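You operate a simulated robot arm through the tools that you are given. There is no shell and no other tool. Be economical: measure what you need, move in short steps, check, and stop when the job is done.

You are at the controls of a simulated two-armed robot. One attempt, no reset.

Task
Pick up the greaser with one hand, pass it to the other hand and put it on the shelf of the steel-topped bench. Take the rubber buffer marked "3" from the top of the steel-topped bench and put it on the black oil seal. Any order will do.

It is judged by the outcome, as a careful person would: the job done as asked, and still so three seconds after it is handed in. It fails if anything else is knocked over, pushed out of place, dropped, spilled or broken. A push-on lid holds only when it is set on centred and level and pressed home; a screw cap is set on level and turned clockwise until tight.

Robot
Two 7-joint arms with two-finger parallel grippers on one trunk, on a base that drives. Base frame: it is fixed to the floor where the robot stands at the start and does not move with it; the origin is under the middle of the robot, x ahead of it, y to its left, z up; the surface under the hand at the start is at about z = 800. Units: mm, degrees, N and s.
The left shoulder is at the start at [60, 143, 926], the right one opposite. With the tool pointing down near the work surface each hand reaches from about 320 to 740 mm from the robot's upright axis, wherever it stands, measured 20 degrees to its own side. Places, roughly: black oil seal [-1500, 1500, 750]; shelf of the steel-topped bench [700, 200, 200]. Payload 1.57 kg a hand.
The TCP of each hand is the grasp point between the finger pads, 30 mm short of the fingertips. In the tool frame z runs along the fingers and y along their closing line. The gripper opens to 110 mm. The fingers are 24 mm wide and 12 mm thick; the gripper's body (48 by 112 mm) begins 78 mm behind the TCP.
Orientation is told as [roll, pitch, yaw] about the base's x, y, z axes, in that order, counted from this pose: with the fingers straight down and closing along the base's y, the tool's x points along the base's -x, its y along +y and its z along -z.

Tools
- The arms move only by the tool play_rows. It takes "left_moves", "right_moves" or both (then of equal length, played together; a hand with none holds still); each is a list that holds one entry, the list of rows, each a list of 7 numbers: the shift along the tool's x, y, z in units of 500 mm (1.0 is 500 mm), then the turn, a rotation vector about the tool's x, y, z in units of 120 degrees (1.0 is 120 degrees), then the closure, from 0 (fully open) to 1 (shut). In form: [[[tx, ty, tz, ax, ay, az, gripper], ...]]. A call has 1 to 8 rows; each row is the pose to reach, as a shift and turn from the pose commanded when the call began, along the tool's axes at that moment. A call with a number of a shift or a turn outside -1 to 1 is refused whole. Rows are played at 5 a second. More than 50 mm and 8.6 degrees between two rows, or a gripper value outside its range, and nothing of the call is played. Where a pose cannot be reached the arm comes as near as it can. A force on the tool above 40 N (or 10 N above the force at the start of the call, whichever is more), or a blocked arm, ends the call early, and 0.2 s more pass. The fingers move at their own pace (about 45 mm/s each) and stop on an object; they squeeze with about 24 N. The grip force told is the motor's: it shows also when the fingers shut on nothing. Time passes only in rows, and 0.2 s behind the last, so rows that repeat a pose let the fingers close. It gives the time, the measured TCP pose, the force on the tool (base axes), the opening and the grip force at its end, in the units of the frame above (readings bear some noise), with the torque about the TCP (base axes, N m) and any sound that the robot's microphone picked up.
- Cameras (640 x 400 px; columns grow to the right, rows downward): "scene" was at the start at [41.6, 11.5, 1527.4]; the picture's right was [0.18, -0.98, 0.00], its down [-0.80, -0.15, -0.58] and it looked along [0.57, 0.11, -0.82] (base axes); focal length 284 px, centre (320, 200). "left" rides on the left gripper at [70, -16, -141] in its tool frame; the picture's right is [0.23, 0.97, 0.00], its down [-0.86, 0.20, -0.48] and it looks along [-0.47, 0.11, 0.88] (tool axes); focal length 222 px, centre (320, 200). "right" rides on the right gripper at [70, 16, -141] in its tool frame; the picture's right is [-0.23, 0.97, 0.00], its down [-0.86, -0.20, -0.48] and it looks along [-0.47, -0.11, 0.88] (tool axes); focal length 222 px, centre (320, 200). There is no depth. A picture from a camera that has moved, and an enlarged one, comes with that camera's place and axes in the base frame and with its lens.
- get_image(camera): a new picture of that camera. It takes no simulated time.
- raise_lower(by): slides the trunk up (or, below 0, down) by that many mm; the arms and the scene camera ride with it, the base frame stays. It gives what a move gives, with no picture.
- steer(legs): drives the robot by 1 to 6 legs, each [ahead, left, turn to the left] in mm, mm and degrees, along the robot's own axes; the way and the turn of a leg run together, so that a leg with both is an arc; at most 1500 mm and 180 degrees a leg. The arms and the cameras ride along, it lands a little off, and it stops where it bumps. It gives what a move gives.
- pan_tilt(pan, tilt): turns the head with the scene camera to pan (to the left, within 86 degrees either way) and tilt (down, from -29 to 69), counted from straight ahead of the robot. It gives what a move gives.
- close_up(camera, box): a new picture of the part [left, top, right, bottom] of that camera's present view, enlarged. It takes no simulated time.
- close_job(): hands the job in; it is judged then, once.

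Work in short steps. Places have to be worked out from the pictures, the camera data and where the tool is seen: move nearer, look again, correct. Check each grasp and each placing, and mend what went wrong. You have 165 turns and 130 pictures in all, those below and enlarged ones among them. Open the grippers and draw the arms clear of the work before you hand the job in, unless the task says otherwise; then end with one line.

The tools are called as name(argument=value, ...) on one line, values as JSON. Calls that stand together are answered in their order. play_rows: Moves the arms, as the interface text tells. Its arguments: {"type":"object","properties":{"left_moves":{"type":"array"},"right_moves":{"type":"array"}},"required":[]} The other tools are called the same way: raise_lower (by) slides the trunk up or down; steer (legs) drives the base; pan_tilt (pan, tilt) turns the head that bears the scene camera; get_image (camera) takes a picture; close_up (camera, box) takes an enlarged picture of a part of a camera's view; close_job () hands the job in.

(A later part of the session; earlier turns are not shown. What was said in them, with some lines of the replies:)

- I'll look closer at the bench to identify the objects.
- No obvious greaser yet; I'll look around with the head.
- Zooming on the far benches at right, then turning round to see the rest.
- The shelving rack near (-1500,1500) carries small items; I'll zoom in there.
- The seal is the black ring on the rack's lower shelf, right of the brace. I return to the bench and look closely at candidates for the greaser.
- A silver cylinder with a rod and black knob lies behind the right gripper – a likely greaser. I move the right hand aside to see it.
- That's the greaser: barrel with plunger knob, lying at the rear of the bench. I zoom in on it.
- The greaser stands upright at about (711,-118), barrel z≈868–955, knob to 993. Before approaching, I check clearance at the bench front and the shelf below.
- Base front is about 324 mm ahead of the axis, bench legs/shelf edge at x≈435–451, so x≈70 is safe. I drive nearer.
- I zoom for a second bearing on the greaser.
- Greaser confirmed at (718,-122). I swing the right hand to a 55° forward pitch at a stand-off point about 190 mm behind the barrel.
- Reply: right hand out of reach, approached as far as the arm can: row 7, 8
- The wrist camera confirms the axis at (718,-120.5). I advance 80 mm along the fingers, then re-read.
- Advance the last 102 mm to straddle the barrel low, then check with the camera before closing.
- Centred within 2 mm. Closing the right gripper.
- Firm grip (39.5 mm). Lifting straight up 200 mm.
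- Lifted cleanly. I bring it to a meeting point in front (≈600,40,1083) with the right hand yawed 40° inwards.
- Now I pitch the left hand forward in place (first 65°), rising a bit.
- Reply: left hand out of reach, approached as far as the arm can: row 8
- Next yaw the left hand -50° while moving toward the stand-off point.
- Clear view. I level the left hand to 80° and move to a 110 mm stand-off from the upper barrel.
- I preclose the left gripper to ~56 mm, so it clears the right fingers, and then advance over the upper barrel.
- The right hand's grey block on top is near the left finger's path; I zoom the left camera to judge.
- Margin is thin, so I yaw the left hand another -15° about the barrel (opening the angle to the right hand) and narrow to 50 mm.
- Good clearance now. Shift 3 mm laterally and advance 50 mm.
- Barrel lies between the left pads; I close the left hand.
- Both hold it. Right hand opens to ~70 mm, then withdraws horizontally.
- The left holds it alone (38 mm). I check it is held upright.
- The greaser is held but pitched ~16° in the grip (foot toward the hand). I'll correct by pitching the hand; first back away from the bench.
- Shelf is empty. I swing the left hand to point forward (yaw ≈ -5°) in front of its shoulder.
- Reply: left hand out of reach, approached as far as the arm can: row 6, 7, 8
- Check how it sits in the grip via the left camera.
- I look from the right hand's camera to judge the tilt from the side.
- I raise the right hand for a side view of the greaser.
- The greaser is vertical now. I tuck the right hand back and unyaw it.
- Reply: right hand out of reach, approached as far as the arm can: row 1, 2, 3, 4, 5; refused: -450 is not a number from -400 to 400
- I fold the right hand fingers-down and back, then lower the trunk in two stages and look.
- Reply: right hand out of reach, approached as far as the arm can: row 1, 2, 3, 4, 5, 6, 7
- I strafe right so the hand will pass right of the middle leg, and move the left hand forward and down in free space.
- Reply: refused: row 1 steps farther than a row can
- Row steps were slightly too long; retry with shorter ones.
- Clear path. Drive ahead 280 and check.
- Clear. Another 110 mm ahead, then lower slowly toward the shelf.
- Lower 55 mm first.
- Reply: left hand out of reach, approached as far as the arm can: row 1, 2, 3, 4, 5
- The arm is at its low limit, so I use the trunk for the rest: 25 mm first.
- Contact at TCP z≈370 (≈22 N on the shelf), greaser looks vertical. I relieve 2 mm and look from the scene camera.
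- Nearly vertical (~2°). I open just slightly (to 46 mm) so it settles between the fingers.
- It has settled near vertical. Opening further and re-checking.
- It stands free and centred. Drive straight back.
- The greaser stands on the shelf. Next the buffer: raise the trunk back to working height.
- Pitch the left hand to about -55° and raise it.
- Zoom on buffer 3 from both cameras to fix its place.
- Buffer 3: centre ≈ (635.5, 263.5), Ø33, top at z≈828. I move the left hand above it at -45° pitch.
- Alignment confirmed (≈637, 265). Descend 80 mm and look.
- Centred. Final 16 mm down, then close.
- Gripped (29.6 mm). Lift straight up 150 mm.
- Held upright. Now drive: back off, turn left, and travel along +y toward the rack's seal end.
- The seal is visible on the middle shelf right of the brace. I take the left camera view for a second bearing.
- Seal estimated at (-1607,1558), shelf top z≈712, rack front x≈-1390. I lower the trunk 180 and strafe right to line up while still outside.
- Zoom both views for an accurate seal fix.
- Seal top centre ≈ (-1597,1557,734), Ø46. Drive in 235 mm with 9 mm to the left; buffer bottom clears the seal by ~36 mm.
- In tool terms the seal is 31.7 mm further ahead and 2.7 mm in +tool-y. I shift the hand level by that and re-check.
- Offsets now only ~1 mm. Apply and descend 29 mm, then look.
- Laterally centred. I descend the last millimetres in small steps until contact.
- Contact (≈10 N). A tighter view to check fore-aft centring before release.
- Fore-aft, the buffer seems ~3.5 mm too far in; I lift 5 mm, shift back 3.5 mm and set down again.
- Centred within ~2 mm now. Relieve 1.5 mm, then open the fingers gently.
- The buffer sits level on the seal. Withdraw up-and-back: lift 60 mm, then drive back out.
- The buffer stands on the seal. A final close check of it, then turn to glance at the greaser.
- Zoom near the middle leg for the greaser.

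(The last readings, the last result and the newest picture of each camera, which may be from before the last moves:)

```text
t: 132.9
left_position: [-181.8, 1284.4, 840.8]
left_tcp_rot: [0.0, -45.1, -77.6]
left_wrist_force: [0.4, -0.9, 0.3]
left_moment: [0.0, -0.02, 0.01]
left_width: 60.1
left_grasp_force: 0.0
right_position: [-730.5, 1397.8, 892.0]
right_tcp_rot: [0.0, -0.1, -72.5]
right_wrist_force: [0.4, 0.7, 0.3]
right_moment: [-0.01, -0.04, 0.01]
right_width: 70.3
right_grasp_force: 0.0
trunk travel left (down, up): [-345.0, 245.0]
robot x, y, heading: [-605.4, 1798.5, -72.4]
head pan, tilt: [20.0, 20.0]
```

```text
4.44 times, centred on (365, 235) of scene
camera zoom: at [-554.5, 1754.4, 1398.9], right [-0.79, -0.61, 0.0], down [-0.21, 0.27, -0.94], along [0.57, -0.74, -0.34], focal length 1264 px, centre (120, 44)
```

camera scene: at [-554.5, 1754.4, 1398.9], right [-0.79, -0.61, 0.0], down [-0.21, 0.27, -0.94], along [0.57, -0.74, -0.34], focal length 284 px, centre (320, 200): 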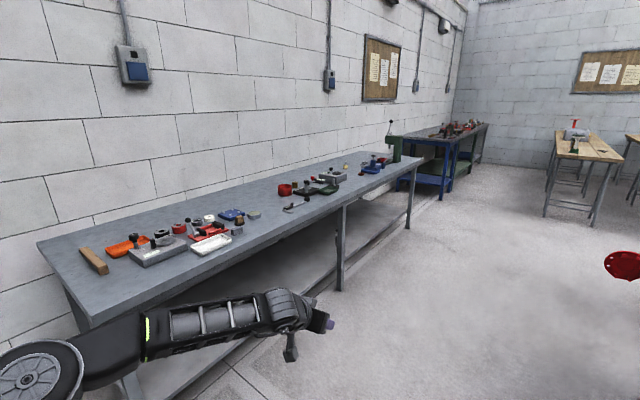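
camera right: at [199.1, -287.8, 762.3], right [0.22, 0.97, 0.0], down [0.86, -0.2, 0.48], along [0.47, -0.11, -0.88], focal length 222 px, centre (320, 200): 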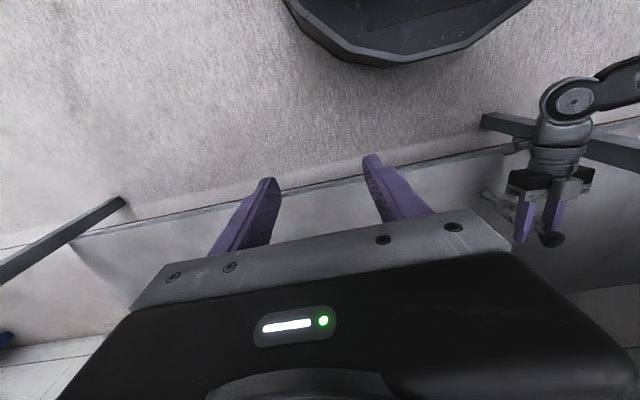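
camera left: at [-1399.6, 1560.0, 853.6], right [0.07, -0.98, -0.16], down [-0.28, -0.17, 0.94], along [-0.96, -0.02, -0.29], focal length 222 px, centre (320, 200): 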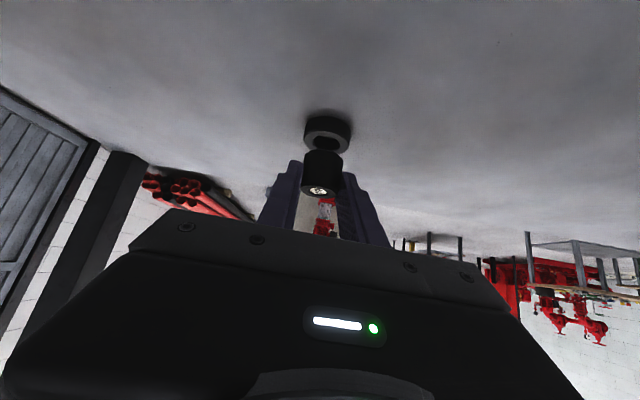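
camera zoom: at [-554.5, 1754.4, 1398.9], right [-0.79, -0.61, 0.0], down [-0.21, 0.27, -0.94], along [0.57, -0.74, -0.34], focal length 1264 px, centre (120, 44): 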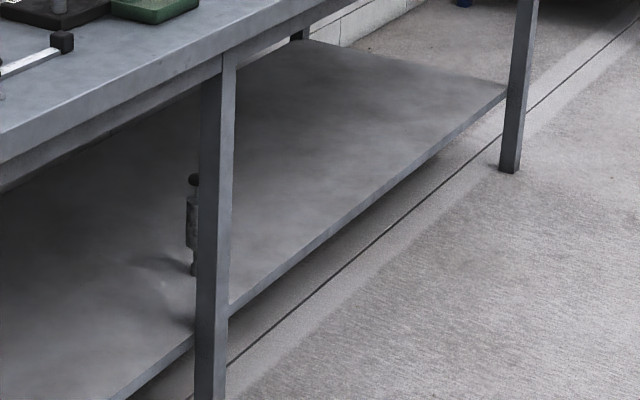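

Both are in place: the greaser is upright on the shelf and the buffer stands on the seal. I open both grippers fully; the arms are already clear.

play_rows(left_moves=[[[0, 0, 0, 0, 0, 0, 0], [0, 0, 0, 0, 0, 0, 0], [0, 0, 0, 0, 0, 0, 0]]], right_moves=[[[0, 0, 0, 0, 0, 0, 0], [0, 0, 0, 0, 0, 0, 0], [0, 0, 0, 0, 0, 0, 0]]])

close_job()

```text
t: 133.7
left_position: [-181.1, 1284.7, 839.3]
left_tcp_rot: [-0.1, -45.2, -77.5]
left_wrist_force: [0.4, -0.1, 0.0]
left_moment: [0.01, -0.02, 0.03]
left_width: 109.9
left_grasp_force: 0.1
right_position: [-729.2, 1397.7, 891.4]
right_tcp_rot: [0.0, 0.0, -72.4]
right_wrist_force: [0.2, 0.3, 0.3]
right_moment: [0.0, 0.01, 0.01]
right_width: 110.3
right_grasp_force: 0.1
trunk travel left (down, up): [-345.0, 245.0]
robot x, y, heading: [-604.3, 1798.6, -72.1]
head pan, tilt: [20.0, 20.0]
```

```text
The job is handed in.
```

The job is handed in: the greaser was passed from the right hand to the left and stands upright on the shelf of the steel-topped bench, and the buffer marked "3" sits level on the black oil seal, about 3 mm off centre.
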